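You operate a simulated robot arm through the tools that you are given. There is no shell and no other tool. Be economical: measure what you need, move in short steps, check, and stop when the job is done.

The job below is to be done with a simulated robot arm. You get a single attempt, and the scene is never put back.

JOB
Take the jug on the counter top and put it away on the top of the long table. Close the top counter drawer. Put the 350 ml slim green bottle from the top of the long table in the sink bowl. Put the cup that says "72" from the top of the long table on the top of pump four and the cup that says "65" on the step of pump one. Switch the key switch of pump two off. Switch the key switch of pump three off. Switch the key switch of pump four off. Fetch the small bottle labelled "apple" from the top of the long table and stand it on the top of the bottling bench. The order is free. Set down upright: jug, slim green bottle, cup, small bottle.

Only the result counts: the job must be done as asked and must still hold three seconds after the hand-in. Knocking over, shifting, dropping, spilling or breaking anything else fails it.

ROBOT AND FRAMES
A 6-joint arm with a two-finger gripper on a trunk, on a base that drives. Base frame: it is fixed to the floor where the robot stands at the start and does not move with it; the origin is under the middle of the robot, x ahead of it, y to its left, z up. Lengths are in cm, angles in degrees, forces in N, time in s.
It reaches about 71.8 cm from its shoulder. Its first joint turns from -69.0 to 172.0 degrees. Places, roughly: cup [-100, -25, 75]; jug [50, 25, 100]; key switch of pump four [-310, 30, 90]; key switch of pump three [-310, -70, 90]; key switch of pump two [-310, -170, 90]; sink bowl [60, 130, 80]; slim green bottle [-100, -25, 100]; small bottle [-100, -50, 100]; step of pump one [-290, -250, 30]; top counter drawer [40, 10, 70]; top of pump four [-330, 30, 140]; top of the bottling bench [-90, -400, 90]; top of the long table [-110, -90, 80]. Payload 3 kg.
The tool frame sits at the grasp point (the TCP): z along the fingers, y along the line on which they close. The tips reach 3 cm beyond it. Largest opening 9.6 cm; the body of the gripper starts 5.3 cm behind the TCP.
Orientation is told as [roll, pitch, yaw] about the base's x, y, z axes, in that order, counted from this pose: with the fingers straight down and closing along the base's y, the tool's x points along the base's -x, its y along +y and its z along -z.

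CONTROLS
- The arm moves only by the tool play_rows. Its argument "commands" is text: rows parted by semicolons, each of 6 numbers parted by spaces: the shift along the tool's x, y, z in units of 25 mm (1.0 is 25 mm), then the turn, a rotation vector about the tool's x, y, z in units of 5 degrees (1.0 is 5 degrees). In form: tx ty tz rx ry rz; .... A call has 1 to 8 rows; each row shifts and turns the commanded pose from where the row before left it, along the tool's axes as they then stand. "jaw" is the gripper command, from -1 (fully open) to 1 (shut), values between in proportion, set as the call begins (left out, the last holds). A call with a number of a shift or a turn outside -1 to 1 is refused whole. Rows are played at 5 a second. More than 5 cm and 8.6 degrees between two rows, or a gripper value outside its range, and nothing of the call is played. A pose out of reach is approached as far as the arm can. The call stops where the force on the tool passes 40 N (or 10 N more than at its start, if that is more) or the arm is blocked; 0.2 s more then pass. The fingers move at their own pace (about 15.3 cm/s each) and stop on an object; they squeeze with about 34 N. The grip force told is the motor's: it shows also when the fingers shut on nothing. Time passes only in rows, and 0.2 s behind the last, so rows that do not move let the fingers close. It gives the time, the measured TCP pose, the force on the tool (base axes), the opening and the grip force at its end, in the units of the frame above (readings bear some noise), with the torque about the TCP (base axes, N m) and any sound that the robot's microphone picked up, and new pictures: "pictures" is both (left out), scene, wrist or none.
- Cameras (640 x 400 px; columns grow to the right, rows downward): "scene" is now at [9.34, -6.5, 130.99]; the picture's right is [-0.83, -0.56, -0.00], its down [-0.43, 0.63, -0.65] and it looks along [0.37, -0.54, -0.76] (base axes); focal length 214 px, centre (320, 200). "wrist" rides on the gripper at [7.3, 2.2, -8.3] in the tool frame; the picture's right is [-0.29, 0.96, 0.00], its down [-0.66, -0.20, -0.72] and it looks along [-0.69, -0.21, 0.69] (tool axes); focal length 247 px, centre (320, 200). There is no depth. A picture from a camera that has moved, and an enlarged one, comes with that camera's place and axes in the base frame and with its lens.
- raise_lower(by): slides the trunk up (or, below 0, down) by that many cm; the arm and the scene camera ride with it, the base frame stays. It gives what a move gives, with no picture.
- steer(legs): drives the robot by 1 to 6 legs, each [ahead, left, turn to the left] in cm, cm and degrees, along the robot's own axes; the way and the turn of a leg run together, so that a leg with both is an arc; at most 150 cm and 180 degrees a leg. The arm and the cameras ride along, it lands a little off, and it stops where it bumps. It gives what a move gives, and a new picture of the scene camera.
- aim_head(pan, tilt): turns the head with the scene camera to pan (to the left, within 86 degrees either way) and tilt (down, from -29 to 69), counted from straight ahead of the robot. It gives what a move gives, and a new picture of the scene camera.
- inspect(camera, box): a new picture of the part [left, top, right, bottom] of that camera's present view, enlarged. No time passes.
- sign_off(): hands the job in; it is judged then, once.

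Work in short steps. Places have to be worked out from the pictures, the camera data and where the tool is seen: move nearer, look again, correct. Check each grasp and each placing, and mend what went wrong. You have 207 turns and 260 pictures in all, those below and enlarged ones among them. Open the gripper and draw the arm clear of the work before you hand the job in, unless the task says otherwise; then end with one line.

The tools are called after "Request:" as a command line: name --argument value ..., lists and objects as JSON in quotes. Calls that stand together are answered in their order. play_rows: Moves the arm, as the interface text tells. Its arguments: {"type":"object","properties":{"commands":{"type":"string"},"jaw":{"type":"number"},"pictures":{"type":"string","enum":["both","scene","wrist","none"]}},"required":["commands"]} The other tools are called the same way: raise_lower (by) slides the trunk up or down; steer (legs) drives the base; aim_head (pan, tilt) turns the head that bears the scene camera; inspect (camera, box) takes an enlarged picture of a part of a camera's view; sign_off () hands the job in.

At the start:

```text
clock: 0.0
tool_pos: [25.07, -35.01, 121.18]
ee_rot: [-0.1, 0.1, 0.0]
ft_force: [0.2, -0.2, 1.0]
torque: [0.02, -0.03, 0.01]
finger_gap: 9.61
finger_force: 0.1
trunk travel left (down, up): [-68.3, 25.7]
robot x, y, heading: [-0.03, 0.15, -0.0]
head pan, tilt: [-55.9, 49.4]
```

scene: 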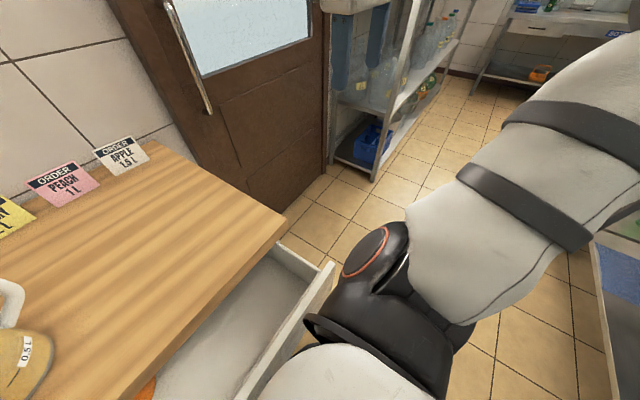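
wrist: 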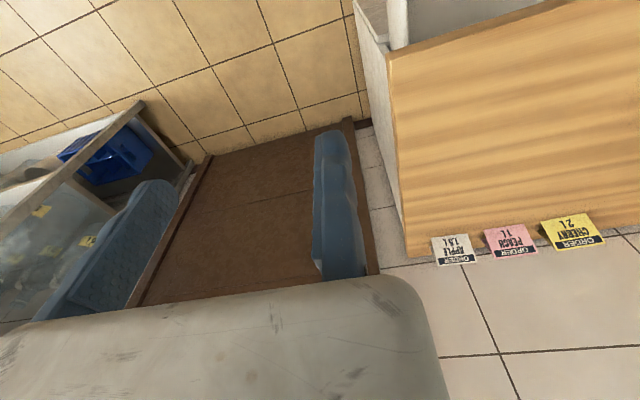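

I'll look straight ahead at the counter, jug and drawer first.

Request:
aim_head --pan 0 --tilt 45

Request:
aim_head --pan 60 --tilt 30

```text
clock: 1.2
tool_pos: [25.17, -35.16, 121.28]
ee_rot: [0.0, 0.0, 0.0]
ft_force: [0.7, 0.5, 0.7]
torque: [-0.04, 0.02, 0.04]
finger_gap: 9.61
finger_force: 0.1
trunk travel left (down, up): [-68.3, 25.7]
robot x, y, heading: [0.34, -0.1, -0.0]
head pan, tilt: [0.0, 45.0]
camera scene: at [13.13, -0.09, 131.59], right [0.0, -1.0, 0.0], down [-0.71, 0.0, -0.71], along [0.71, 0.0, -0.71], focal length 214 px, centre (320, 200)
```

scene: 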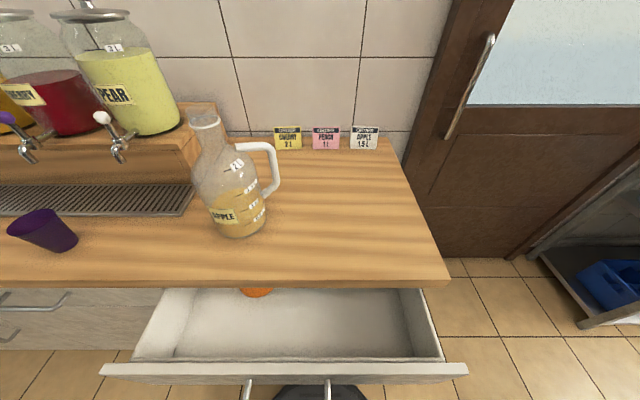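

```text
clock: 2.5
tool_pos: [25.07, -35.14, 121.17]
ee_rot: [0.0, 0.0, -0.1]
ft_force: [-0.1, -0.2, 0.4]
torque: [0.01, 0.01, -0.03]
finger_gap: 9.59
finger_force: 0.0
trunk travel left (down, up): [-68.3, 25.7]
robot x, y, heading: [-0.17, 0.01, -0.1]
head pan, tilt: [60.0, 30.0]
camera scene: at [9.53, 7.75, 133.85], right [0.87, -0.5, 0.0], down [-0.25, -0.43, -0.87], along [0.43, 0.75, -0.5], focal length 214 px, centre (320, 200)
```

scene: 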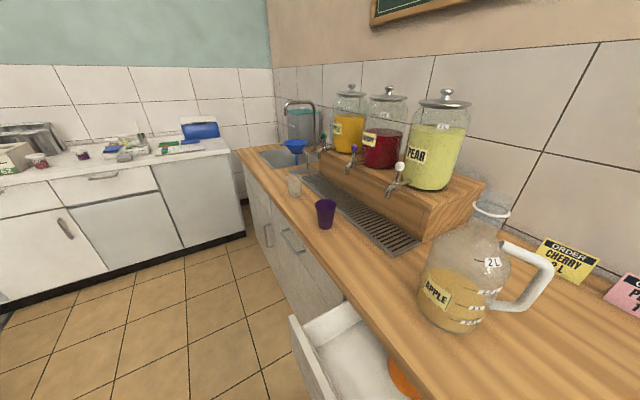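

Request:
aim_head --pan 0 --tilt 69

Request:
aim_head --pan 86 --tilt 25

Request:
aim_head --pan -86 --tilt 25

Request:
aim_head --pan 30 --tilt 40

```text
clock: 3.9
tool_pos: [25.09, -35.12, 121.24]
ee_rot: [0.0, 0.0, 0.0]
ft_force: [-0.7, 0.0, 0.4]
torque: [0.0, -0.02, 0.01]
finger_gap: 9.62
finger_force: 0.1
trunk travel left (down, up): [-68.3, 25.7]
robot x, y, heading: [0.05, 0.06, 0.1]
head pan, tilt: [0.0, 68.8]
camera scene: at [10.59, -0.07, 128.71], right [0.0, -1.0, 0.0], down [-0.93, 0.0, -0.36], along [0.36, 0.0, -0.93], focal length 214 px, centre (320, 200)
```

scene: 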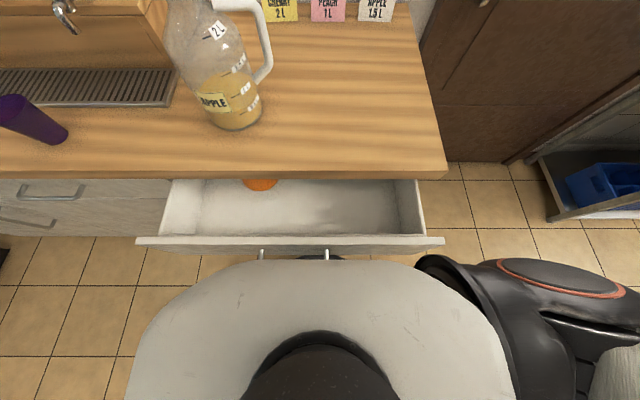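

```text
clock: 5.5
tool_pos: [25.05, -34.99, 121.26]
ee_rot: [0.1, 0.1, 0.0]
ft_force: [-0.3, -0.3, -0.8]
torque: [-0.04, 0.0, 0.0]
finger_gap: 9.6
finger_force: 0.1
trunk travel left (down, up): [-68.3, 25.7]
robot x, y, heading: [0.19, -0.13, -0.1]
head pan, tilt: [85.9, 25.0]
camera scene: at [5.66, 9.11, 134.65], right [1.0, -0.07, 0.0], down [-0.03, -0.42, -0.91], along [0.06, 0.9, -0.42], focal length 214 px, centre (320, 200)
```

scene: 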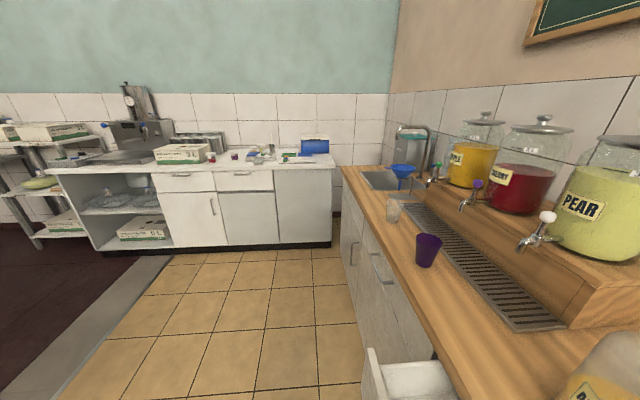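

```text
clock: 8.1
tool_pos: [25.12, -35.01, 121.2]
ee_rot: [0.0, 0.0, 0.0]
ft_force: [-0.2, 0.0, 0.8]
torque: [0.0, 0.0, 0.01]
finger_gap: 9.58
finger_force: 0.0
trunk travel left (down, up): [-68.3, 25.7]
robot x, y, heading: [0.04, 0.08, 0.0]
head pan, tilt: [-85.9, 25.0]
camera scene: at [5.65, -9.27, 134.65], right [-1.0, -0.07, 0.0], down [-0.03, 0.42, -0.91], along [0.06, -0.9, -0.42], focal length 214 px, centre (320, 200)
```

scene: 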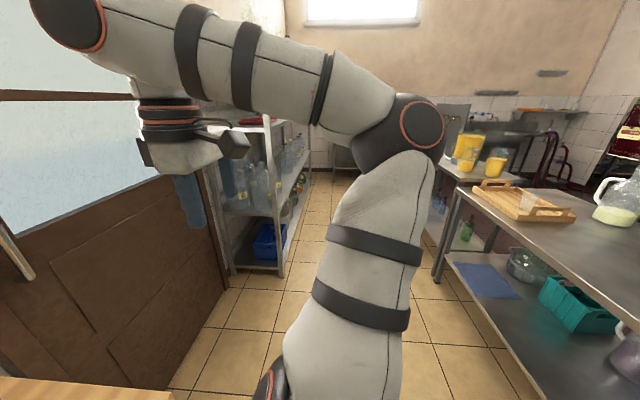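

```text
clock: 10.0
tool_pos: [25.1, -35.07, 121.15]
ee_rot: [0.0, 0.1, 0.0]
ft_force: [0.6, -0.3, 0.2]
torque: [-0.01, 0.01, 0.05]
finger_gap: 9.59
finger_force: 0.1
trunk travel left (down, up): [-68.3, 25.7]
robot x, y, heading: [0.47, -0.23, -0.1]
head pan, tilt: [30.0, 40.0]
camera scene: at [12.36, 4.17, 132.32], right [0.5, -0.87, 0.0], down [-0.56, -0.32, -0.77], along [0.66, 0.38, -0.64], focal length 214 px, centre (320, 200)
```

scene: 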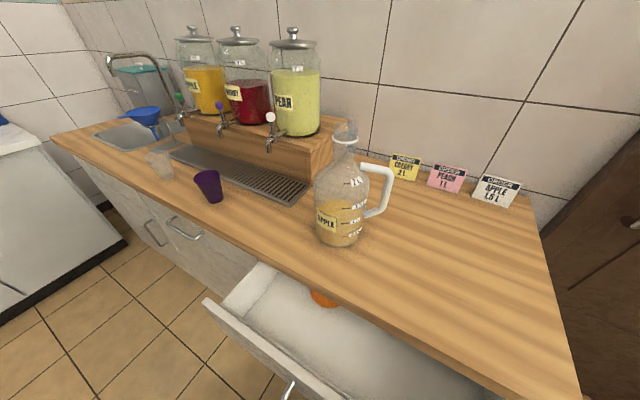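

Request:
steer --legs '[[-25, 0, 0]]'

Request:
aim_head --pan 15 --tilt 35

Request:
inspect --camera "scene" --box '[220, 100, 420, 225]'

```text
clock: 11.8
tool_pos: [0.05, -35.1, 121.14]
ee_rot: [-0.1, 0.1, 0.1]
ft_force: [-0.2, -0.3, -0.1]
torque: [0.01, -0.02, -0.02]
finger_gap: 9.59
finger_force: 0.1
trunk travel left (down, up): [-68.3, 25.7]
robot x, y, heading: [-25.14, -0.17, -0.2]
head pan, tilt: [30.0, 40.0]
camera scene: at [-12.65, 4.17, 132.32], right [0.5, -0.87, 0.0], down [-0.56, -0.32, -0.77], along [0.66, 0.38, -0.64], focal length 214 px, centre (320, 200)
```

scene: 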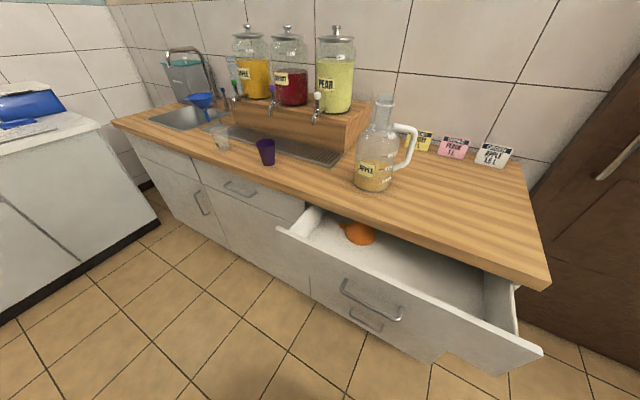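

```text
clock: 12.6
tool_pos: [0.07, -34.98, 121.25]
ee_rot: [0.0, -0.1, 0.0]
ft_force: [0.8, 0.1, -0.3]
torque: [0.04, -0.02, 0.0]
finger_gap: 9.63
finger_force: 0.1
trunk travel left (down, up): [-68.3, 25.7]
robot x, y, heading: [-25.01, -0.05, 0.1]
head pan, tilt: [15.0, 35.0]
camera scene: at [-11.52, 2.22, 133.07], right [0.26, -0.97, 0.0], down [-0.55, -0.15, -0.82], along [0.79, 0.21, -0.57], focal length 214 px, centre (320, 200)
```

scene: 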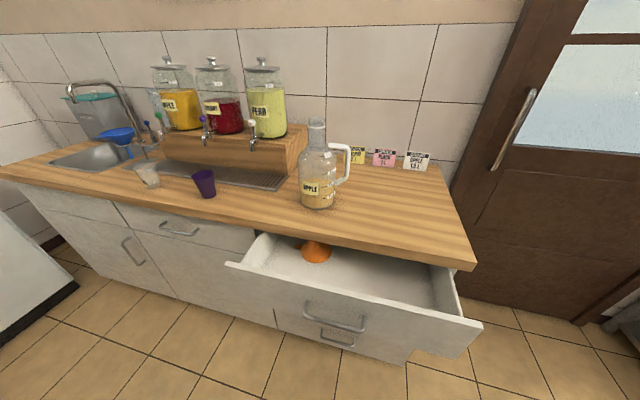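

```text
3.20 times, centred on (320, 162) of scene
camera zoom: at [-11.52, 2.22, 133.07], right [0.26, -0.97, 0.0], down [-0.55, -0.15, -0.82], along [0.79, 0.21, -0.57], focal length 686 px, centre (320, 320)
```

zoom: 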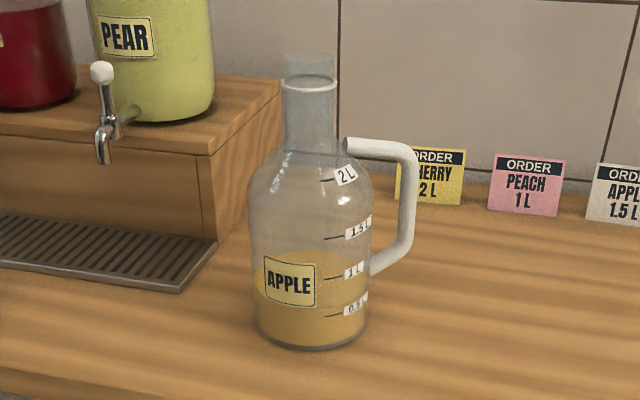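

Jug base centre about (46, 18.7), counter top z≈92, jug neck (Ø≈4.8) between z 110 and 116. I'll turn the wrist so the camera will sit on top when the fingers are horizontal; try rotating about tool z.

Request:
play_rows --commands "0 0 0 0 0 1;0 0 0 0 0 1;0 0 0 0 0 1;0 0 0 0 0 1;0 0 0 0 0 1;0 0 0 0 0 1;0 0 0 0 0 1;0 0 0 0 0 1" --pictures "none"

Request:
play_rows --commands "0 0 0 0 0 1;0 0 0 0 0 1;0 0 0 0 0 1;0 0 0 0 0 1;0 0 0 0 0 1;0 0 0 0 0 1;0 0 0 0 0 1;0 0 0 0 0 1" --pictures "none"

Request:
play_rows --commands "0 0 0 0 0 1;0 0 0 0 0 1;0 0 0 0 0 1;0 0 0 0 0 1;0 0 0 0 0 1;0 0 0 0 0 1;0 0 0 0 0 1;0 0 0 0 0 1" --pictures "none"

Request:
play_rows --commands "0 0 0 0 0 1;0 0 0 0 0 1;0 0 0 0 0 1;0 0 0 0 0 1;0 0 0 0 0 1;0 0 0 0 0 1;0 0 0 0 0 1;0 0 0 0 0 1" --pictures "none"

Request:
play_rows --commands "0 0 0 0 0 1;0 0 0 0 0 1;0 0 0 0 0 1;0 0 0 0 0 1" --pictures "wrist"

```text
clock: 14.4
tool_pos: [0.01, -34.85, 121.19]
ee_rot: [0.0, 0.1, -40.0]
ft_force: [-0.5, -0.5, -1.1]
torque: [0.0, -0.02, -0.02]
finger_gap: 9.61
finger_force: 0.1
trunk travel left (down, up): [-68.3, 25.7]
robot x, y, heading: [-25.29, -0.14, 0.1]
head pan, tilt: [15.0, 35.0]
```

```text
clock: 16.2
tool_pos: [0.04, -35.01, 121.23]
ee_rot: [0.1, 0.0, -79.9]
ft_force: [0.0, -0.5, 0.6]
torque: [0.01, 0.0, 0.01]
finger_gap: 9.6
finger_force: 0.0
trunk travel left (down, up): [-68.3, 25.7]
robot x, y, heading: [-25.24, -0.15, 0.0]
head pan, tilt: [15.0, 35.0]
```

```text
clock: 18.0
tool_pos: [0.02, -35.08, 121.28]
ee_rot: [0.0, 0.1, -120.1]
ft_force: [1.0, -0.1, -0.1]
torque: [0.02, -0.01, 0.01]
finger_gap: 9.61
finger_force: 0.1
trunk travel left (down, up): [-68.3, 25.7]
robot x, y, heading: [-24.74, 0.07, 0.1]
head pan, tilt: [15.0, 35.0]
```

```text
clock: 19.8
tool_pos: [0.13, -35.1, 121.17]
ee_rot: [0.0, 0.0, -160.0]
ft_force: [0.3, -0.6, -0.2]
torque: [-0.01, 0.01, -0.02]
finger_gap: 9.6
finger_force: 0.1
trunk travel left (down, up): [-68.3, 25.7]
robot x, y, heading: [-25.16, -0.1, 0.2]
head pan, tilt: [15.0, 35.0]
```

```text
clock: 20.8
tool_pos: [4.32, -41.47, 124.43]
ee_rot: [-0.1, -0.1, -180.0]
ft_force: [0.7, 0.6, 0.3]
torque: [-0.01, 0.01, -0.02]
finger_gap: 9.61
finger_force: 0.3
out of reach, approached as far as the arm can: row 2, 3, 4
trunk travel left (down, up): [-68.3, 25.7]
robot x, y, heading: [-24.8, 0.02, 0.1]
head pan, tilt: [15.0, 35.0]
camera wrist: at [11.5, -43.75, 132.69], right [-0.29, -0.96, 0.0], down [-0.66, 0.2, 0.72], along [-0.69, 0.21, -0.69], focal length 247 px, centre (320, 200)
```

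wrist: 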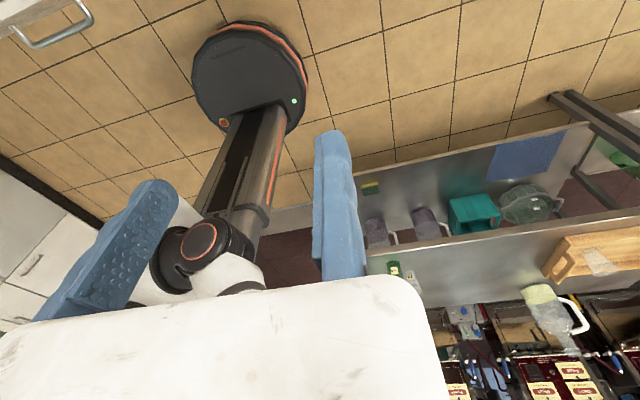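

Limit hit near −165°; I'll go back the other way round (toward +180).

Request:
play_rows --commands "0 0 0 0 0 -1;0 0 0 0 0 -1;0 0 0 0 0 -1;0 0 0 0 0 -1;0 0 0 0 0 -1;0 0 0 0 0 -1;0 0 0 0 0 -1;0 0 0 0 0 -1" --pictures "none"

Request:
play_rows --commands "0 0 0 0 0 -1;0 0 0 0 0 -1;0 0 0 0 0 -1;0 0 0 0 0 -1;0 0 0 0 0 -1;0 0 0 0 0 -1;0 0 0 0 0 -1;0 0 0 0 0 -1" --pictures "none"

Request:
play_rows --commands "0 0 0 0 0 -1;0 0 0 0 0 -1;0 0 0 0 0 -1;0 0 0 0 0 -1;0 0 0 0 0 -1;0 0 0 0 0 -1;0 0 0 0 0 -1;0 0 0 0 0 -1" --pictures "none"

Request:
play_rows --commands "0 0 0 0 0 -1;0 0 0 0 0 -1;0 0 0 0 0 -1;0 0 0 0 0 -1;0 0 0 0 0 -1;0 0 0 0 0 -1;0 0 0 0 0 -1;0 0 0 0 0 -1" --pictures "none"

Request:
play_rows --commands "0 0 0 0 0 -1;0 0 0 0 0 -1;0 0 0 0 0 -1;0 0 0 0 0 -1;0 0 0 0 0 -1;0 0 0 0 0 -1;0 0 0 0 0 -1;0 0 0 0 0 -1" --pictures "none"

Request:
play_rows --commands "0 0 0 0 0 -1;0 0 0 0 0 -1;0 0 0 0 0 -1;0 0 0 0 0 -1;0 0 0 0 0 -1;0 0 0 0 0 -1;0 0 0 0 0 -1;0 0 0 0 0 -1" --pictures "none"

Request:
play_rows --commands "0 0 0 0 0 -1;0 0 0 0 0 -1;0 0 0 0 0 -1;0 0 0 0 0 -1;0 0 0 0 0 -1;0 0 0 0 0 -1;0 0 0 0 0 -1;0 0 0 0 0 -1" --pictures "none"

Request:
play_rows --commands "0 0 0 0 0 -1;0 0 0 0 0 -1;0 0 0 0 0 -1;0 0 0 0 0 -1;0 0 0 0 0 -1;0 0 0 0 0 -1;0 0 0 0 0 -1;0 0 0 0 0 -1" --pictures "none"

Request:
play_rows --commands "0 0 0 0 0 -1;0 0 0 0 0 -1;0 0 0 0 0 -1;0 0 0 0 0 -1" --pictures "wrist"

```text
clock: 22.6
tool_pos: [4.13, -41.38, 124.4]
ee_rot: [0.0, -0.1, -139.7]
ft_force: [-0.1, 1.4, 0.3]
torque: [0.02, -0.01, 0.01]
finger_gap: 9.62
finger_force: 0.1
trunk travel left (down, up): [-68.3, 25.7]
robot x, y, heading: [-25.02, 0.09, 0.2]
head pan, tilt: [15.0, 35.0]
```

```text
clock: 24.4
tool_pos: [4.2, -41.44, 124.42]
ee_rot: [-0.1, 0.0, -99.9]
ft_force: [-0.6, 0.7, -0.1]
torque: [0.01, -0.02, 0.02]
finger_gap: 9.63
finger_force: 0.2
trunk travel left (down, up): [-68.3, 25.7]
robot x, y, heading: [-25.16, 0.03, 0.0]
head pan, tilt: [15.0, 35.0]
```

```text
clock: 26.2
tool_pos: [4.12, -41.31, 124.4]
ee_rot: [0.0, 0.0, -60.0]
ft_force: [0.6, -0.1, -0.7]
torque: [-0.01, -0.02, 0.06]
finger_gap: 9.6
finger_force: 0.0
trunk travel left (down, up): [-68.3, 25.7]
robot x, y, heading: [-25.21, 0.06, 0.1]
head pan, tilt: [15.0, 35.0]
```

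```text
clock: 28.0
tool_pos: [4.13, -41.38, 124.4]
ee_rot: [0.0, 0.0, -19.8]
ft_force: [0.3, -1.0, -0.1]
torque: [0.01, -0.01, -0.04]
finger_gap: 9.58
finger_force: 0.1
trunk travel left (down, up): [-68.3, 25.7]
robot x, y, heading: [-24.74, 0.26, 0.2]
head pan, tilt: [15.0, 35.0]
```

```text
clock: 29.8
tool_pos: [4.1, -41.39, 124.42]
ee_rot: [0.1, 0.1, 20.2]
ft_force: [0.2, 0.7, -1.1]
torque: [0.04, -0.03, -0.01]
finger_gap: 9.59
finger_force: 0.0
trunk travel left (down, up): [-68.3, 25.7]
robot x, y, heading: [-25.22, -0.16, -0.1]
head pan, tilt: [15.0, 35.0]
```

```text
clock: 31.6
tool_pos: [4.19, -41.48, 124.36]
ee_rot: [0.0, 0.0, 60.2]
ft_force: [-0.8, 0.0, -0.1]
torque: [-0.03, -0.02, 0.0]
finger_gap: 9.61
finger_force: 0.1
trunk travel left (down, up): [-68.3, 25.7]
robot x, y, heading: [-25.19, 0.25, -0.1]
head pan, tilt: [15.0, 35.0]
```

```text
clock: 33.4
tool_pos: [4.2, -41.39, 124.38]
ee_rot: [0.0, 0.0, 100.0]
ft_force: [0.3, -0.6, -0.4]
torque: [0.0, 0.03, -0.01]
finger_gap: 9.63
finger_force: 0.1
trunk travel left (down, up): [-68.3, 25.7]
robot x, y, heading: [-25.03, -0.06, 0.1]
head pan, tilt: [15.0, 35.0]
```

```text
clock: 35.2
tool_pos: [4.21, -41.43, 124.35]
ee_rot: [0.0, 0.1, 140.0]
ft_force: [0.0, -0.3, 0.2]
torque: [-0.02, 0.0, -0.01]
finger_gap: 9.6
finger_force: 0.1
trunk travel left (down, up): [-68.3, 25.7]
robot x, y, heading: [-24.8, -0.15, -0.1]
head pan, tilt: [15.0, 35.0]
```

```text
clock: 36.2
tool_pos: [4.21, -41.48, 124.38]
ee_rot: [0.0, 0.0, 160.1]
ft_force: [-0.6, 0.0, 0.2]
torque: [0.0, 0.0, 0.02]
finger_gap: 9.6
finger_force: 0.0
trunk travel left (down, up): [-68.3, 25.7]
robot x, y, heading: [-25.06, -0.28, 0.2]
head pan, tilt: [15.0, 35.0]
camera wrist: at [10.19, -46.03, 132.73], right [-0.6, -0.8, 0.0], down [-0.55, 0.41, 0.72], along [-0.58, 0.43, -0.69], focal length 247 px, centre (320, 200)
```

wrist: 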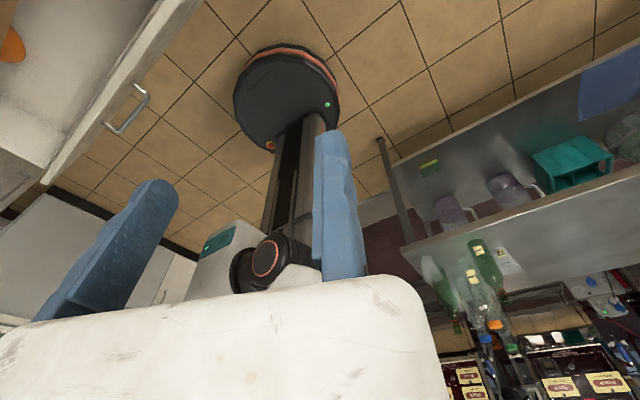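

Request:
play_rows --commands "0 0 0 0 0 -1;0 0 0 0 0 -1;0 0 0 0 0 -1;0 0 0 0 0 -1" --pictures "none"

Request:
play_rows --commands "0 0 0 0 1 0;0 0 0 0 1 0;0 0 0 0 1 0;0 0 0 0 1 0;0 0 0 0 1 0;0 0 0 0 1 0;0 0 0 0 1 0;0 0 0 0 1 0" --pictures "none"

Request:
play_rows --commands "0 0 0 0 1 0;0 0 0 0 1 0;0 0 0 0 1 0;0 0 0 0 1 0;0 0 0 0 1 0;0 0 0 0 1 0;0 0 0 0 1 0;0 0 0 0 1 0" --pictures "none"

Request:
play_rows --commands "0 0 0 0 1 0;0 0 0 0 1 0" --pictures "both"

```text
clock: 37.2
tool_pos: [1.11, -39.03, 120.05]
ee_rot: [0.0, 0.1, -179.9]
ft_force: [0.3, 0.5, -0.7]
torque: [0.01, -0.01, 0.03]
finger_gap: 9.59
finger_force: 0.1
out of reach, approached as far as the arm can: row 2, 3, 4
trunk travel left (down, up): [-68.3, 25.7]
robot x, y, heading: [-24.99, -0.04, 0.2]
head pan, tilt: [15.0, 35.0]
```

```text
clock: 39.0
tool_pos: [2.88, -38.11, 124.26]
ee_rot: [0.1, 40.0, -179.9]
ft_force: [-0.2, 0.5, -0.4]
torque: [0.03, 0.03, 0.0]
finger_gap: 9.59
finger_force: 0.0
out of reach, approached as far as the arm can: row 5, 6, 7, 8
trunk travel left (down, up): [-68.3, 25.7]
robot x, y, heading: [-25.03, 0.07, -0.1]
head pan, tilt: [15.0, 35.0]
```

```text
clock: 40.8
tool_pos: [6.61, -26.77, 131.5]
ee_rot: [-0.2, 79.9, 179.8]
ft_force: [-0.5, 0.0, -0.6]
torque: [0.0, -0.01, 0.01]
finger_gap: 9.6
finger_force: 0.0
out of reach, approached as far as the arm can: row 1, 2, 3, 4, 5, 6, 7, 8
trunk travel left (down, up): [-68.3, 25.7]
robot x, y, heading: [-25.05, -0.17, 0.1]
head pan, tilt: [15.0, 35.0]
```

```text
clock: 41.4
tool_pos: [7.37, -26.74, 134.38]
ee_rot: [-16.0, 90.0, 164.1]
ft_force: [-1.0, -0.3, -1.1]
torque: [0.03, 0.01, 0.03]
finger_gap: 9.59
finger_force: 0.1
out of reach, approached as far as the arm can: row 1, 2
trunk travel left (down, up): [-68.3, 25.7]
robot x, y, heading: [-24.84, -0.14, 0.4]
head pan, tilt: [15.0, 35.0]
camera scene: at [-11.44, 2.24, 133.07], right [0.26, -0.97, 0.0], down [-0.55, -0.15, -0.82], along [0.79, 0.21, -0.57], focal length 214 px, centre (320, 200)
camera wrist: at [-1.02, -28.88, 141.75], right [0.0, -0.96, -0.29], down [-0.72, 0.2, -0.66], along [0.69, 0.21, -0.69], focal length 247 px, centre (320, 200)
```

scene: 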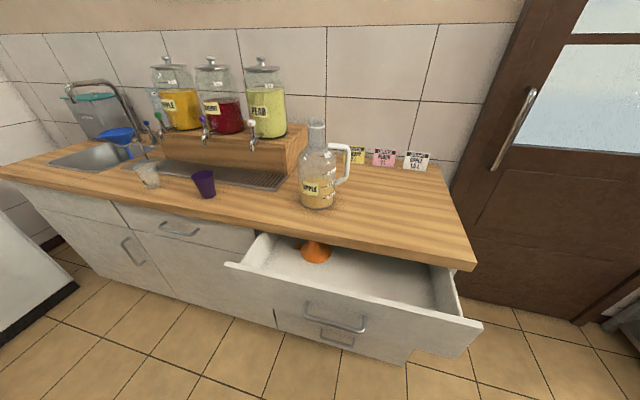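
wrist: 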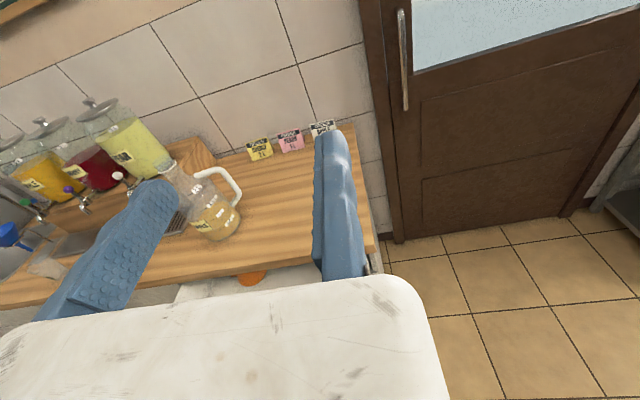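

Tool is horizontal with the camera on top. I'll shut the gripper, drive left so the tool faces the drawer middle, and lower to drawer-front height.

Request:
play_rows --commands "0 0 0 0 0 0;0 0 0 0 0 0;0 0 0 0 0 0" --jaw 1 --pictures "none"

Request:
steer --legs '[[-5, 33, 0]]'

Request:
raise_lower --by -56

Request:
aim_head --pan -20 --tilt 25

```text
clock: 42.2
tool_pos: [7.3, -26.61, 134.38]
ee_rot: [-4.4, 89.9, 175.5]
ft_force: [-0.3, -0.3, -1.0]
torque: [0.01, 0.03, 0.01]
finger_gap: 0.0
finger_force: 33.6
trunk travel left (down, up): [-68.3, 25.7]
robot x, y, heading: [-25.09, -0.03, 0.0]
head pan, tilt: [15.0, 35.0]
```

```text
clock: 44.4
tool_pos: [2.37, 6.7, 134.34]
ee_rot: [-2.5, 89.9, 177.4]
ft_force: [0.2, 0.8, -0.9]
torque: [0.04, 0.0, -0.03]
finger_gap: 0.0
finger_force: 32.8
trunk travel left (down, up): [-68.3, 25.7]
robot x, y, heading: [-30.43, 33.21, 0.0]
head pan, tilt: [15.0, 35.0]
camera scene: at [-16.56, 35.34, 133.08], right [0.26, -0.97, 0.0], down [-0.55, -0.15, -0.82], along [0.79, 0.21, -0.57], focal length 214 px, centre (320, 200)
```

scene: 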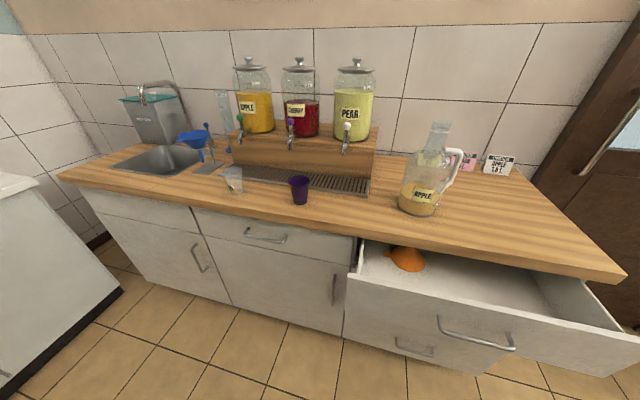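

```text
refused: -56 is not a number from -40 to 40
```

```text
clock: 45.4
tool_pos: [2.27, 6.48, 134.49]
ee_rot: [-2.3, 90.0, 177.8]
ft_force: [0.6, 0.6, -0.1]
torque: [-0.01, 0.04, -0.02]
finger_gap: 0.02
finger_force: 32.5
trunk travel left (down, up): [-68.3, 25.7]
robot x, y, heading: [-30.08, 33.1, -0.4]
head pan, tilt: [-20.0, 25.0]
camera scene: at [-16.4, 29.91, 134.65], right [-0.34, -0.94, 0.0], down [-0.4, 0.14, -0.91], along [0.85, -0.31, -0.42], focal length 214 px, centre (320, 200)
```

scene: 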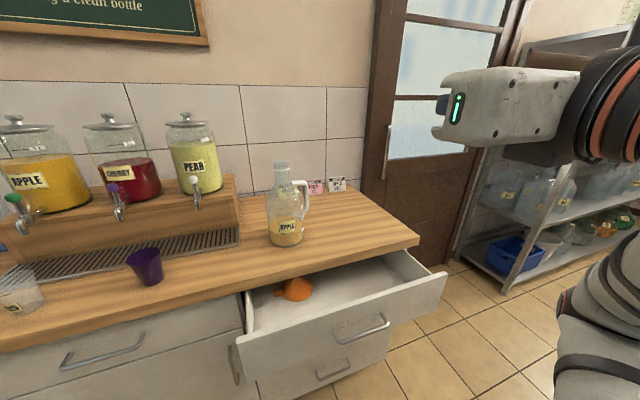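

Request:
raise_lower --by -28

Request:
raise_lower --by -28

Request:
aim_head --pan -30 --tilt 20

```text
clock: 48.2
tool_pos: [2.31, 6.39, 106.33]
ee_rot: [-2.3, 90.0, 177.7]
ft_force: [-0.8, 0.3, -0.1]
torque: [-0.01, 0.04, 0.02]
finger_gap: 0.0
finger_force: 33.0
trunk travel left (down, up): [-40.3, 53.7]
robot x, y, heading: [-29.57, 32.98, 0.1]
head pan, tilt: [-20.0, 25.0]
```

```text
clock: 51.1
tool_pos: [2.27, 6.43, 78.3]
ee_rot: [-3.8, 89.9, 176.1]
ft_force: [0.2, 0.4, -0.2]
torque: [0.01, 0.01, -0.03]
finger_gap: 0.0
finger_force: 33.1
trunk travel left (down, up): [-12.3, 81.7]
robot x, y, heading: [-30.29, 32.99, 0.2]
head pan, tilt: [-20.0, 25.0]
```

```text
clock: 51.8
tool_pos: [2.26, 6.52, 78.37]
ee_rot: [-6.0, 90.0, 174.0]
ft_force: [-1.1, 0.7, -0.1]
torque: [0.0, 0.03, -0.02]
finger_gap: 0.0
finger_force: 32.7
trunk travel left (down, up): [-12.3, 81.7]
robot x, y, heading: [-29.78, 33.42, -0.1]
head pan, tilt: [-30.0, 20.0]
camera scene: at [-17.0, 28.4, 79.46], right [-0.5, -0.87, 0.0], down [-0.3, 0.17, -0.94], along [0.81, -0.47, -0.34], focal length 214 px, centre (320, 200)
```

scene: 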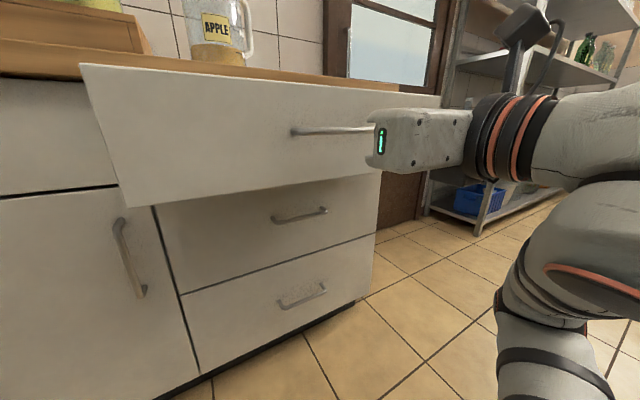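

Handle sits at about z=78, exactly tool height; lower by 5.5 so the fingertips push below it, then drive ahead.

Request:
raise_lower --by -5.5

Request:
steer --legs '[[10, 0, 0]]'

```text
clock: 52.7
tool_pos: [2.22, 6.39, 72.88]
ee_rot: [-1.7, 89.9, 178.3]
ft_force: [-0.3, 0.0, 0.6]
torque: [-0.03, -0.02, -0.05]
finger_gap: 0.0
finger_force: 32.6
trunk travel left (down, up): [-6.8, 87.2]
robot x, y, heading: [-30.17, 32.84, 0.1]
head pan, tilt: [-30.0, 20.0]
```

```text
clock: 53.9
tool_pos: [12.27, 6.56, 72.92]
ee_rot: [-6.1, 90.0, 173.9]
ft_force: [-1.0, 0.5, 0.7]
torque: [0.02, -0.04, -0.02]
finger_gap: 0.02
finger_force: 33.3
trunk travel left (down, up): [-6.8, 87.2]
robot x, y, heading: [-20.41, 33.07, -0.0]
head pan, tilt: [-30.0, 20.0]
camera scene: at [-7.04, 28.41, 73.96], right [-0.5, -0.87, 0.0], down [-0.3, 0.17, -0.94], along [0.81, -0.47, -0.34], focal length 214 px, centre (320, 200)
```

scene: 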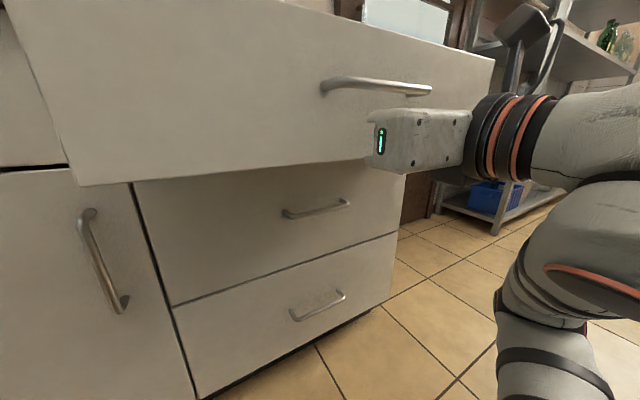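

Request:
steer --legs '[[8, 0, 0]]'

Request:
steer --legs '[[8, 0, 0]]'

```text
clock: 55.0
tool_pos: [20.2, 6.49, 72.91]
ee_rot: [-6.8, 89.9, 173.4]
ft_force: [-0.6, 0.2, -0.4]
torque: [0.02, 0.01, -0.02]
finger_gap: 0.0
finger_force: 33.3
trunk travel left (down, up): [-6.8, 87.2]
robot x, y, heading: [-12.37, 32.53, 0.2]
head pan, tilt: [-30.0, 20.0]
camera scene: at [0.9, 28.41, 73.96], right [-0.5, -0.87, 0.0], down [-0.3, 0.17, -0.94], along [0.81, -0.47, -0.34], focal length 214 px, centre (320, 200)
```

scene: 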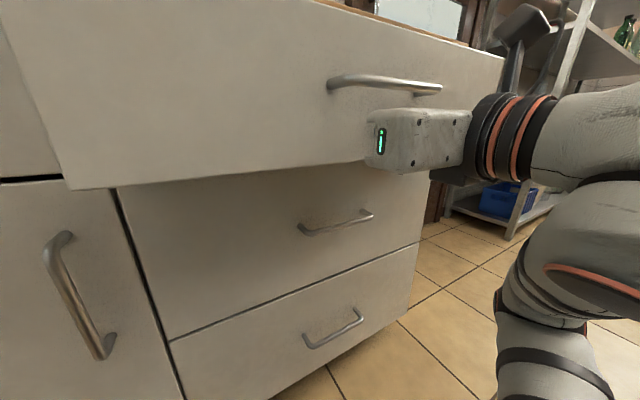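

```text
clock: 56.0
tool_pos: [28.12, 6.5, 72.9]
ee_rot: [-6.5, 89.9, 173.6]
ft_force: [-0.3, 0.4, -0.1]
torque: [-0.03, -0.01, -0.02]
finger_gap: 0.0
finger_force: 33.1
trunk travel left (down, up): [-6.8, 87.2]
robot x, y, heading: [-4.48, 33.05, -0.0]
head pan, tilt: [-30.0, 20.0]
camera scene: at [8.86, 28.41, 73.96], right [-0.5, -0.87, 0.0], down [-0.3, 0.17, -0.94], along [0.81, -0.47, -0.34], focal length 214 px, centre (320, 200)
```

scene: 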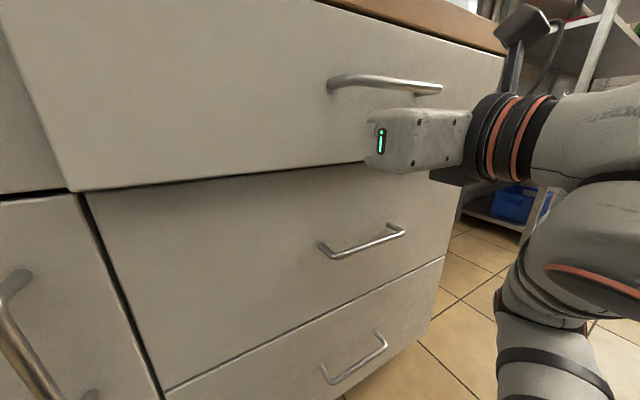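

The drawer is moving in. Push on in small steps.

Request:
steer --legs '[[3, 0, 0]]'

Request:
steer --legs '[[3, 0, 0]]'

```text
clock: 56.8
tool_pos: [31.1, 6.52, 72.79]
ee_rot: [-8.0, 89.9, 172.1]
ft_force: [0.2, -0.3, 0.3]
torque: [-0.01, -0.02, 0.03]
finger_gap: 0.0
finger_force: 33.4
trunk travel left (down, up): [-6.8, 87.2]
robot x, y, heading: [-1.39, 32.67, -0.2]
head pan, tilt: [-30.0, 20.0]
camera scene: at [11.86, 28.41, 73.96], right [-0.5, -0.87, 0.0], down [-0.3, 0.17, -0.94], along [0.81, -0.47, -0.34], focal length 214 px, centre (320, 200)
```

scene: 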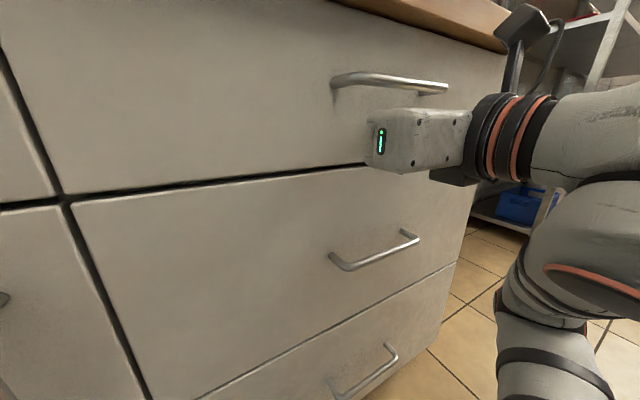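

```text
clock: 57.6
tool_pos: [31.32, 6.62, 72.99]
ee_rot: [129.8, 89.5, -50.5]
ft_force: [-13.9, 0.7, -0.2]
torque: [0.16, 0.16, 0.04]
finger_gap: 0.58
finger_force: 33.8
trunk travel left (down, up): [-6.8, 87.2]
robot x, y, heading: [-0.77, 33.52, -0.1]
head pan, tilt: [-30.0, 20.0]
stopped in leg 1: the force on the tool passed its limit at 76 N (the readings are from after the stop); the commanded pose is now the measured one
camera scene: at [12.42, 28.4, 74.0], right [-0.5, -0.86, 0.0], down [-0.29, 0.17, -0.94], along [0.81, -0.47, -0.34], focal length 214 px, centre (320, 200)
```

scene: 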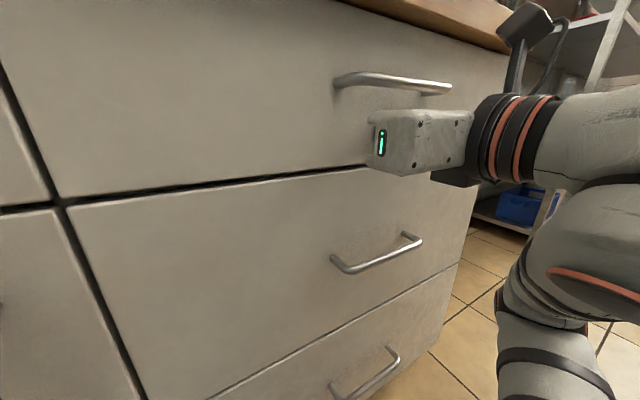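

Drawer is flush. Back off, raise to jug-neck height, open the jaw and line up in y.

Request:
steer --legs '[[-20, 0, 0], [0, 12, 0]]'

Request:
raise_lower --by 40

Request:
play_rows --commands "0 0 0 0 0 0;0 0 1 0 0 0;0 0 1 0 0 0;0 0 1 0 0 0" --jaw -1 --pictures "wrist"

Request:
aim_head --pan -15 --tilt 30

```text
clock: 60.0
tool_pos: [11.74, 18.53, 72.81]
ee_rot: [94.6, 89.6, -85.6]
ft_force: [-0.6, -0.7, 0.1]
torque: [-0.01, 0.02, -0.03]
finger_gap: 0.01
finger_force: 33.1
trunk travel left (down, up): [-6.8, 87.2]
robot x, y, heading: [-20.54, 45.17, -0.0]
head pan, tilt: [-30.0, 20.0]
camera scene: at [-7.35, 40.49, 73.96], right [-0.5, -0.86, 0.0], down [-0.3, 0.17, -0.94], along [0.81, -0.47, -0.34], focal length 214 px, centre (320, 200)
```

scene: 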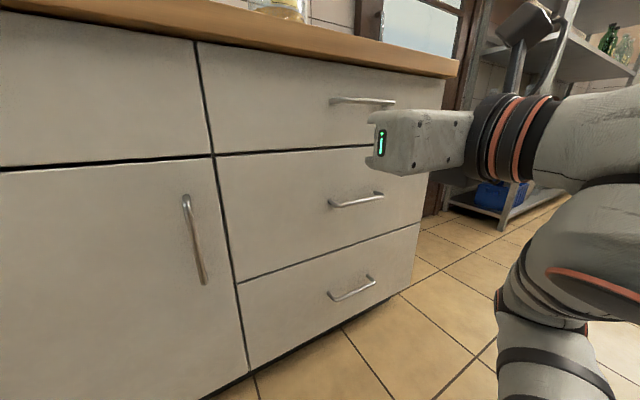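

```text
clock: 63.9
tool_pos: [11.65, 18.58, 112.77]
ee_rot: [94.8, 89.7, -85.6]
ft_force: [0.8, -0.3, 0.1]
torque: [0.03, -0.02, 0.0]
finger_gap: 0.0
finger_force: 33.2
trunk travel left (down, up): [-46.8, 47.2]
robot x, y, heading: [-20.05, 45.2, -0.2]
head pan, tilt: [-30.0, 20.0]
```

```text
clock: 64.9
tool_pos: [19.19, 17.95, 112.51]
ee_rot: [94.6, 89.6, -85.6]
ft_force: [-0.5, 1.0, 1.0]
torque: [0.02, -0.02, -0.02]
finger_gap: 9.58
finger_force: 0.1
out of reach, approached as far as the arm can: row 3
trunk travel left (down, up): [-46.8, 47.2]
robot x, y, heading: [-20.22, 45.38, -0.4]
head pan, tilt: [-30.0, 20.0]
camera wrist: at [10.82, 15.83, 119.82], right [0.0, -0.96, -0.29], down [-0.72, 0.2, -0.66], along [0.69, 0.21, -0.69], focal length 247 px, centre (320, 200)
```

wrist: 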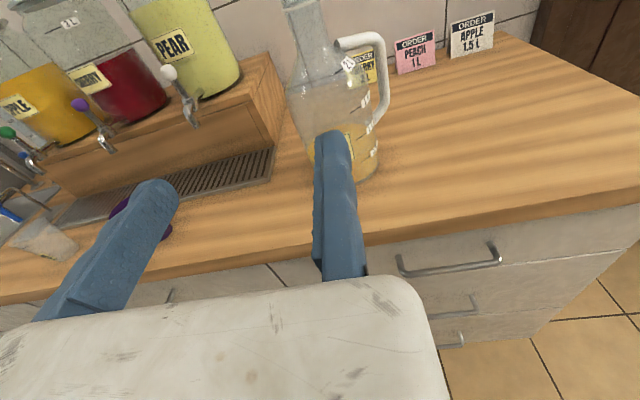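

```text
clock: 65.6
tool_pos: [18.96, 17.91, 112.48]
ee_rot: [112.4, 89.7, -67.9]
ft_force: [-0.4, -0.1, 0.2]
torque: [-0.02, -0.02, 0.02]
finger_gap: 9.59
finger_force: 0.0
trunk travel left (down, up): [-46.8, 47.2]
robot x, y, heading: [-20.47, 45.33, 0.2]
head pan, tilt: [-15.0, 30.0]
camera scene: at [-6.67, 42.8, 112.36], right [-0.26, -0.97, 0.0], down [-0.48, 0.13, -0.87], along [0.84, -0.23, -0.5], focal length 214 px, centre (320, 200)
```

scene: 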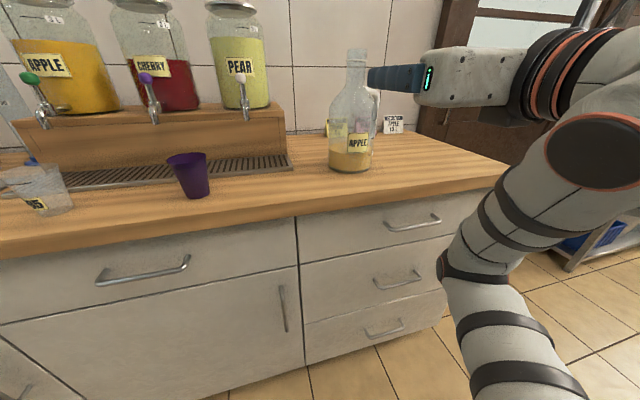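

Arm reach limit is about 39 cm ahead of the base; I'll bring the base in. Jug neck estimated at (46, 19.3), handle top z≈111.8, so raise 1.7 and shift left 1.3, then drive in.

Request:
raise_lower --by 1.7

Request:
steer --legs '[[0, 1.3, 0], [15, 0, 0]]'

Request:
inspect --camera "wrist" --box '[0, 0, 640, 400]'

```text
clock: 66.3
tool_pos: [19.08, 17.91, 114.29]
ee_rot: [111.1, 89.7, -69.1]
ft_force: [0.6, 0.2, -0.6]
torque: [0.02, 0.02, -0.03]
finger_gap: 9.59
finger_force: 0.0
trunk travel left (down, up): [-48.5, 45.5]
robot x, y, heading: [-20.42, 45.43, 0.0]
head pan, tilt: [-15.0, 30.0]
```

```text
clock: 68.0
tool_pos: [34.18, 19.19, 114.27]
ee_rot: [104.4, 89.6, -75.7]
ft_force: [-0.4, 0.1, 0.0]
torque: [0.0, -0.02, -0.01]
finger_gap: 9.6
finger_force: 0.0
trunk travel left (down, up): [-48.5, 45.5]
robot x, y, heading: [-5.24, 46.42, -0.1]
head pan, tilt: [-15.0, 30.0]
camera scene: at [8.45, 44.07, 114.04], right [-0.26, -0.97, 0.0], down [-0.48, 0.13, -0.87], along [0.84, -0.23, -0.5], focal length 214 px, centre (320, 200)
```

scene: 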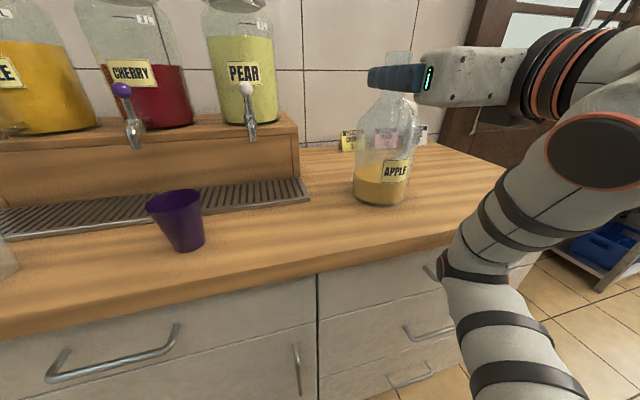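

```text
1.00 times, centred on (320, 200) of wrist (not enlarged: the box is as wide or as high as the picture)
camera zoom: at [25.82, 17.02, 121.52], right [0.0, -0.96, -0.29], down [-0.72, 0.2, -0.66], along [0.69, 0.21, -0.69], focal length 247 px, centre (320, 200)
```

zoom: 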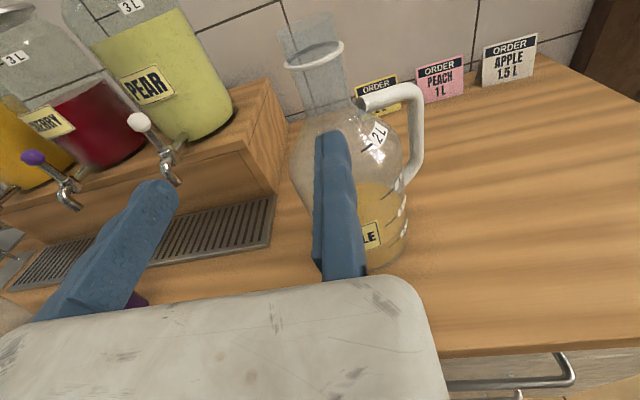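

The wrist image shows the fingers' midpoint around column 248, not at the told TCP (col 320): visually the grasp centre lies ~4 cm to the base +y side of the told TCP, and the scene camera agrees. I'll shift right 4 and look again before driving onto the neck.

Request:
steer --legs '[[0, -4, 0], [3, 0, 0]]'

Request:
inspect --camera "wrist" --box '[0, 0, 640, 400]'

Request:
aim_head --pan -45 --tilt 15

```text
clock: 69.3
tool_pos: [36.05, 15.24, 114.52]
ee_rot: [148.6, 89.3, -31.6]
ft_force: [-0.2, 0.2, -0.2]
torque: [-0.02, -0.02, 0.0]
finger_gap: 9.63
finger_force: 0.0
trunk travel left (down, up): [-48.5, 45.5]
robot x, y, heading: [-2.41, 42.44, -0.5]
head pan, tilt: [-15.0, 30.0]
camera scene: at [10.21, 40.18, 114.16], right [-0.26, -0.97, 0.0], down [-0.47, 0.13, -0.87], along [0.84, -0.23, -0.49], focal length 214 px, centre (320, 200)
```

scene: 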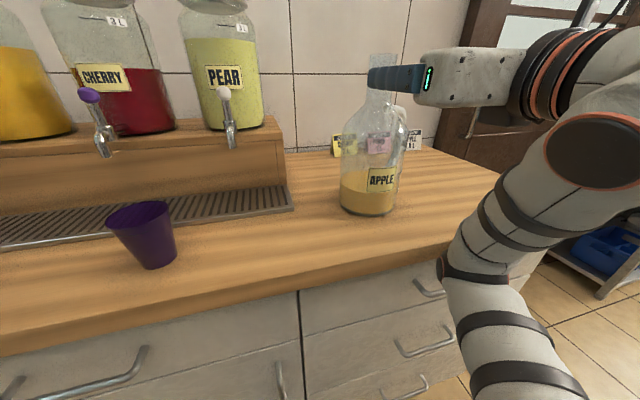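

```text
1.00 times, centred on (320, 200) of wrist (not enlarged: the box is as wide or as high as the picture)
camera zoom: at [27.53, 13.13, 121.84], right [0.0, -0.96, -0.29], down [-0.71, 0.2, -0.67], along [0.7, 0.2, -0.68], focal length 247 px, centre (320, 200)
```

zoom: 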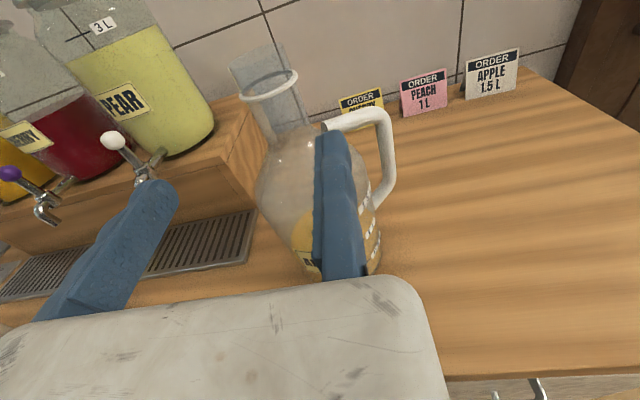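

```text
clock: 70.3
tool_pos: [36.1, 15.33, 114.6]
ee_rot: [145.5, 89.3, -34.8]
ft_force: [-0.9, 0.9, -0.2]
torque: [-0.01, 0.02, 0.04]
finger_gap: 9.57
finger_force: 0.0
trunk travel left (down, up): [-48.5, 45.5]
robot x, y, heading: [-2.15, 42.42, -0.3]
head pan, tilt: [-45.0, 15.0]
camera scene: at [8.07, 35.95, 116.59], right [-0.71, -0.71, -0.01], down [-0.17, 0.18, -0.97], along [0.68, -0.69, -0.25], focal length 214 px, centre (320, 200)
```

scene: 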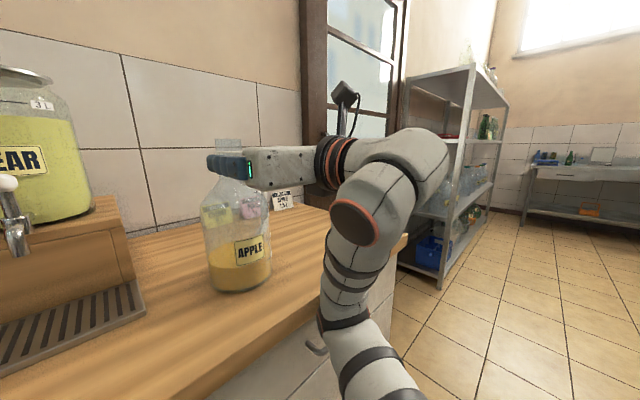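

Visual centering is now right (neck will land between fingers), but the base seems obstructed: the upper arm looks close to the counter front. I'll back off, raise the trunk and lower the hand correspondingly so the arm comes in from above.

Request:
steer --legs '[[-15, 0, 0]]'

Request:
raise_lower --by 25

Request:
play_rows --commands "-1 0 0 0 0 0;-1 0 0 0 0 0;-1 0 0 0 0 0;-1 0 0 0 0 0;-1 0 0 0 0 0" --pictures "none"

Request:
play_rows --commands "-1 0 0 0 0 0;-1 0 0 0 0 0;-1 0 0 0 0 0;-1 0 0 0 0 0;-1 0 0 0 0 0" --pictures "both"

```text
clock: 70.9
tool_pos: [36.07, 15.37, 114.56]
ee_rot: [135.5, 89.2, -45.0]
ft_force: [-0.1, 0.1, 0.5]
torque: [0.01, 0.0, -0.03]
finger_gap: 9.6
finger_force: 0.1
trunk travel left (down, up): [-48.5, 45.5]
robot x, y, heading: [-1.86, 42.44, -0.2]
head pan, tilt: [-45.0, 15.0]
stopped in leg 1: the robot was blocked; the commanded pose is now the measured one
camera scene: at [8.21, 36.06, 116.59], right [-0.71, -0.7, 0.0], down [-0.18, 0.18, -0.97], along [0.68, -0.69, -0.25], focal length 214 px, centre (320, 200)
```

scene: 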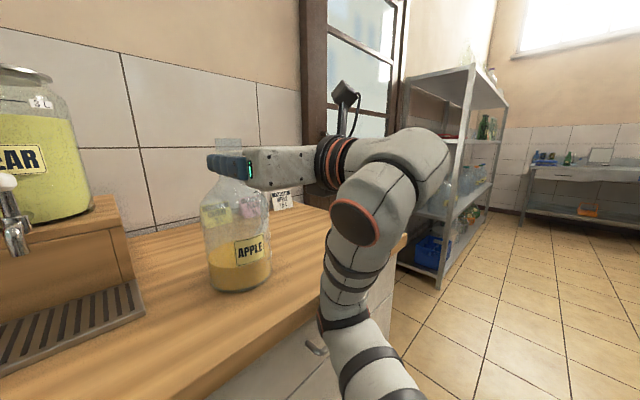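

```text
clock: 73.5
tool_pos: [36.9, 15.07, 139.24]
ee_rot: [98.8, 89.7, -81.5]
ft_force: [-0.9, -0.6, -0.2]
torque: [0.01, -0.01, -0.01]
finger_gap: 9.6
finger_force: 0.0
trunk travel left (down, up): [-73.5, 20.5]
robot x, y, heading: [-2.96, 42.74, -0.4]
head pan, tilt: [-45.0, 15.0]
```

```text
clock: 74.7
tool_pos: [40.91, 17.38, 129.8]
ee_rot: [86.8, 89.6, -93.5]
ft_force: [0.4, -0.3, -0.3]
torque: [0.05, 0.01, -0.04]
finger_gap: 9.61
finger_force: 0.1
out of reach, approached as far as the arm can: row 2, 3, 4, 5
trunk travel left (down, up): [-73.5, 20.5]
robot x, y, heading: [-2.63, 42.71, -0.3]
head pan, tilt: [-45.0, 15.0]
```

```text
clock: 75.9
tool_pos: [44.32, 17.93, 119.09]
ee_rot: [146.1, 89.2, -34.2]
ft_force: [3.1, -1.0, 15.8]
torque: [-0.1, -0.46, -0.04]
finger_gap: 9.6
finger_force: 0.0
out of reach, approached as far as the arm can: row 1, 2, 3, 4, 5
trunk travel left (down, up): [-73.5, 20.5]
robot x, y, heading: [-2.63, 42.65, -0.1]
head pan, tilt: [-45.0, 15.0]
camera scene: at [8.73, 35.86, 141.55], right [-0.71, -0.7, 0.0], down [-0.18, 0.18, -0.97], along [0.68, -0.69, -0.26], focal length 214 px, centre (320, 200)
camera wrist: at [35.84, 15.8, 126.26], right [0.0, -0.96, -0.29], down [-0.71, 0.2, -0.67], along [0.7, 0.2, -0.68], focal length 247 px, centre (320, 200)
```

scene: 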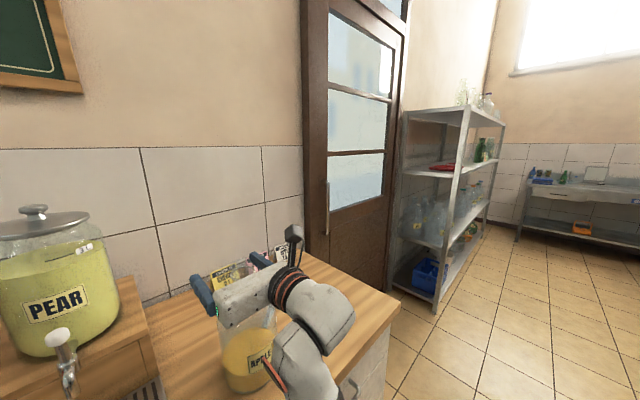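
wrist: 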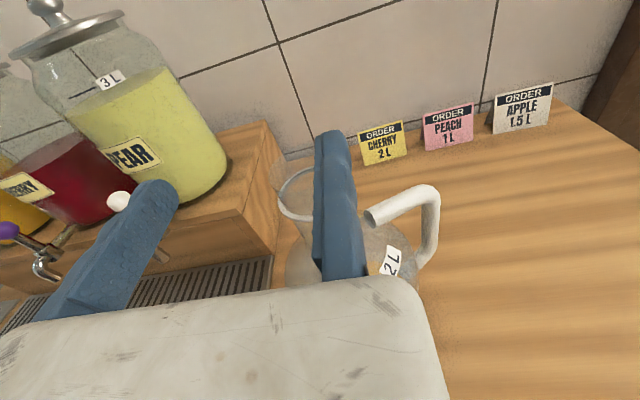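

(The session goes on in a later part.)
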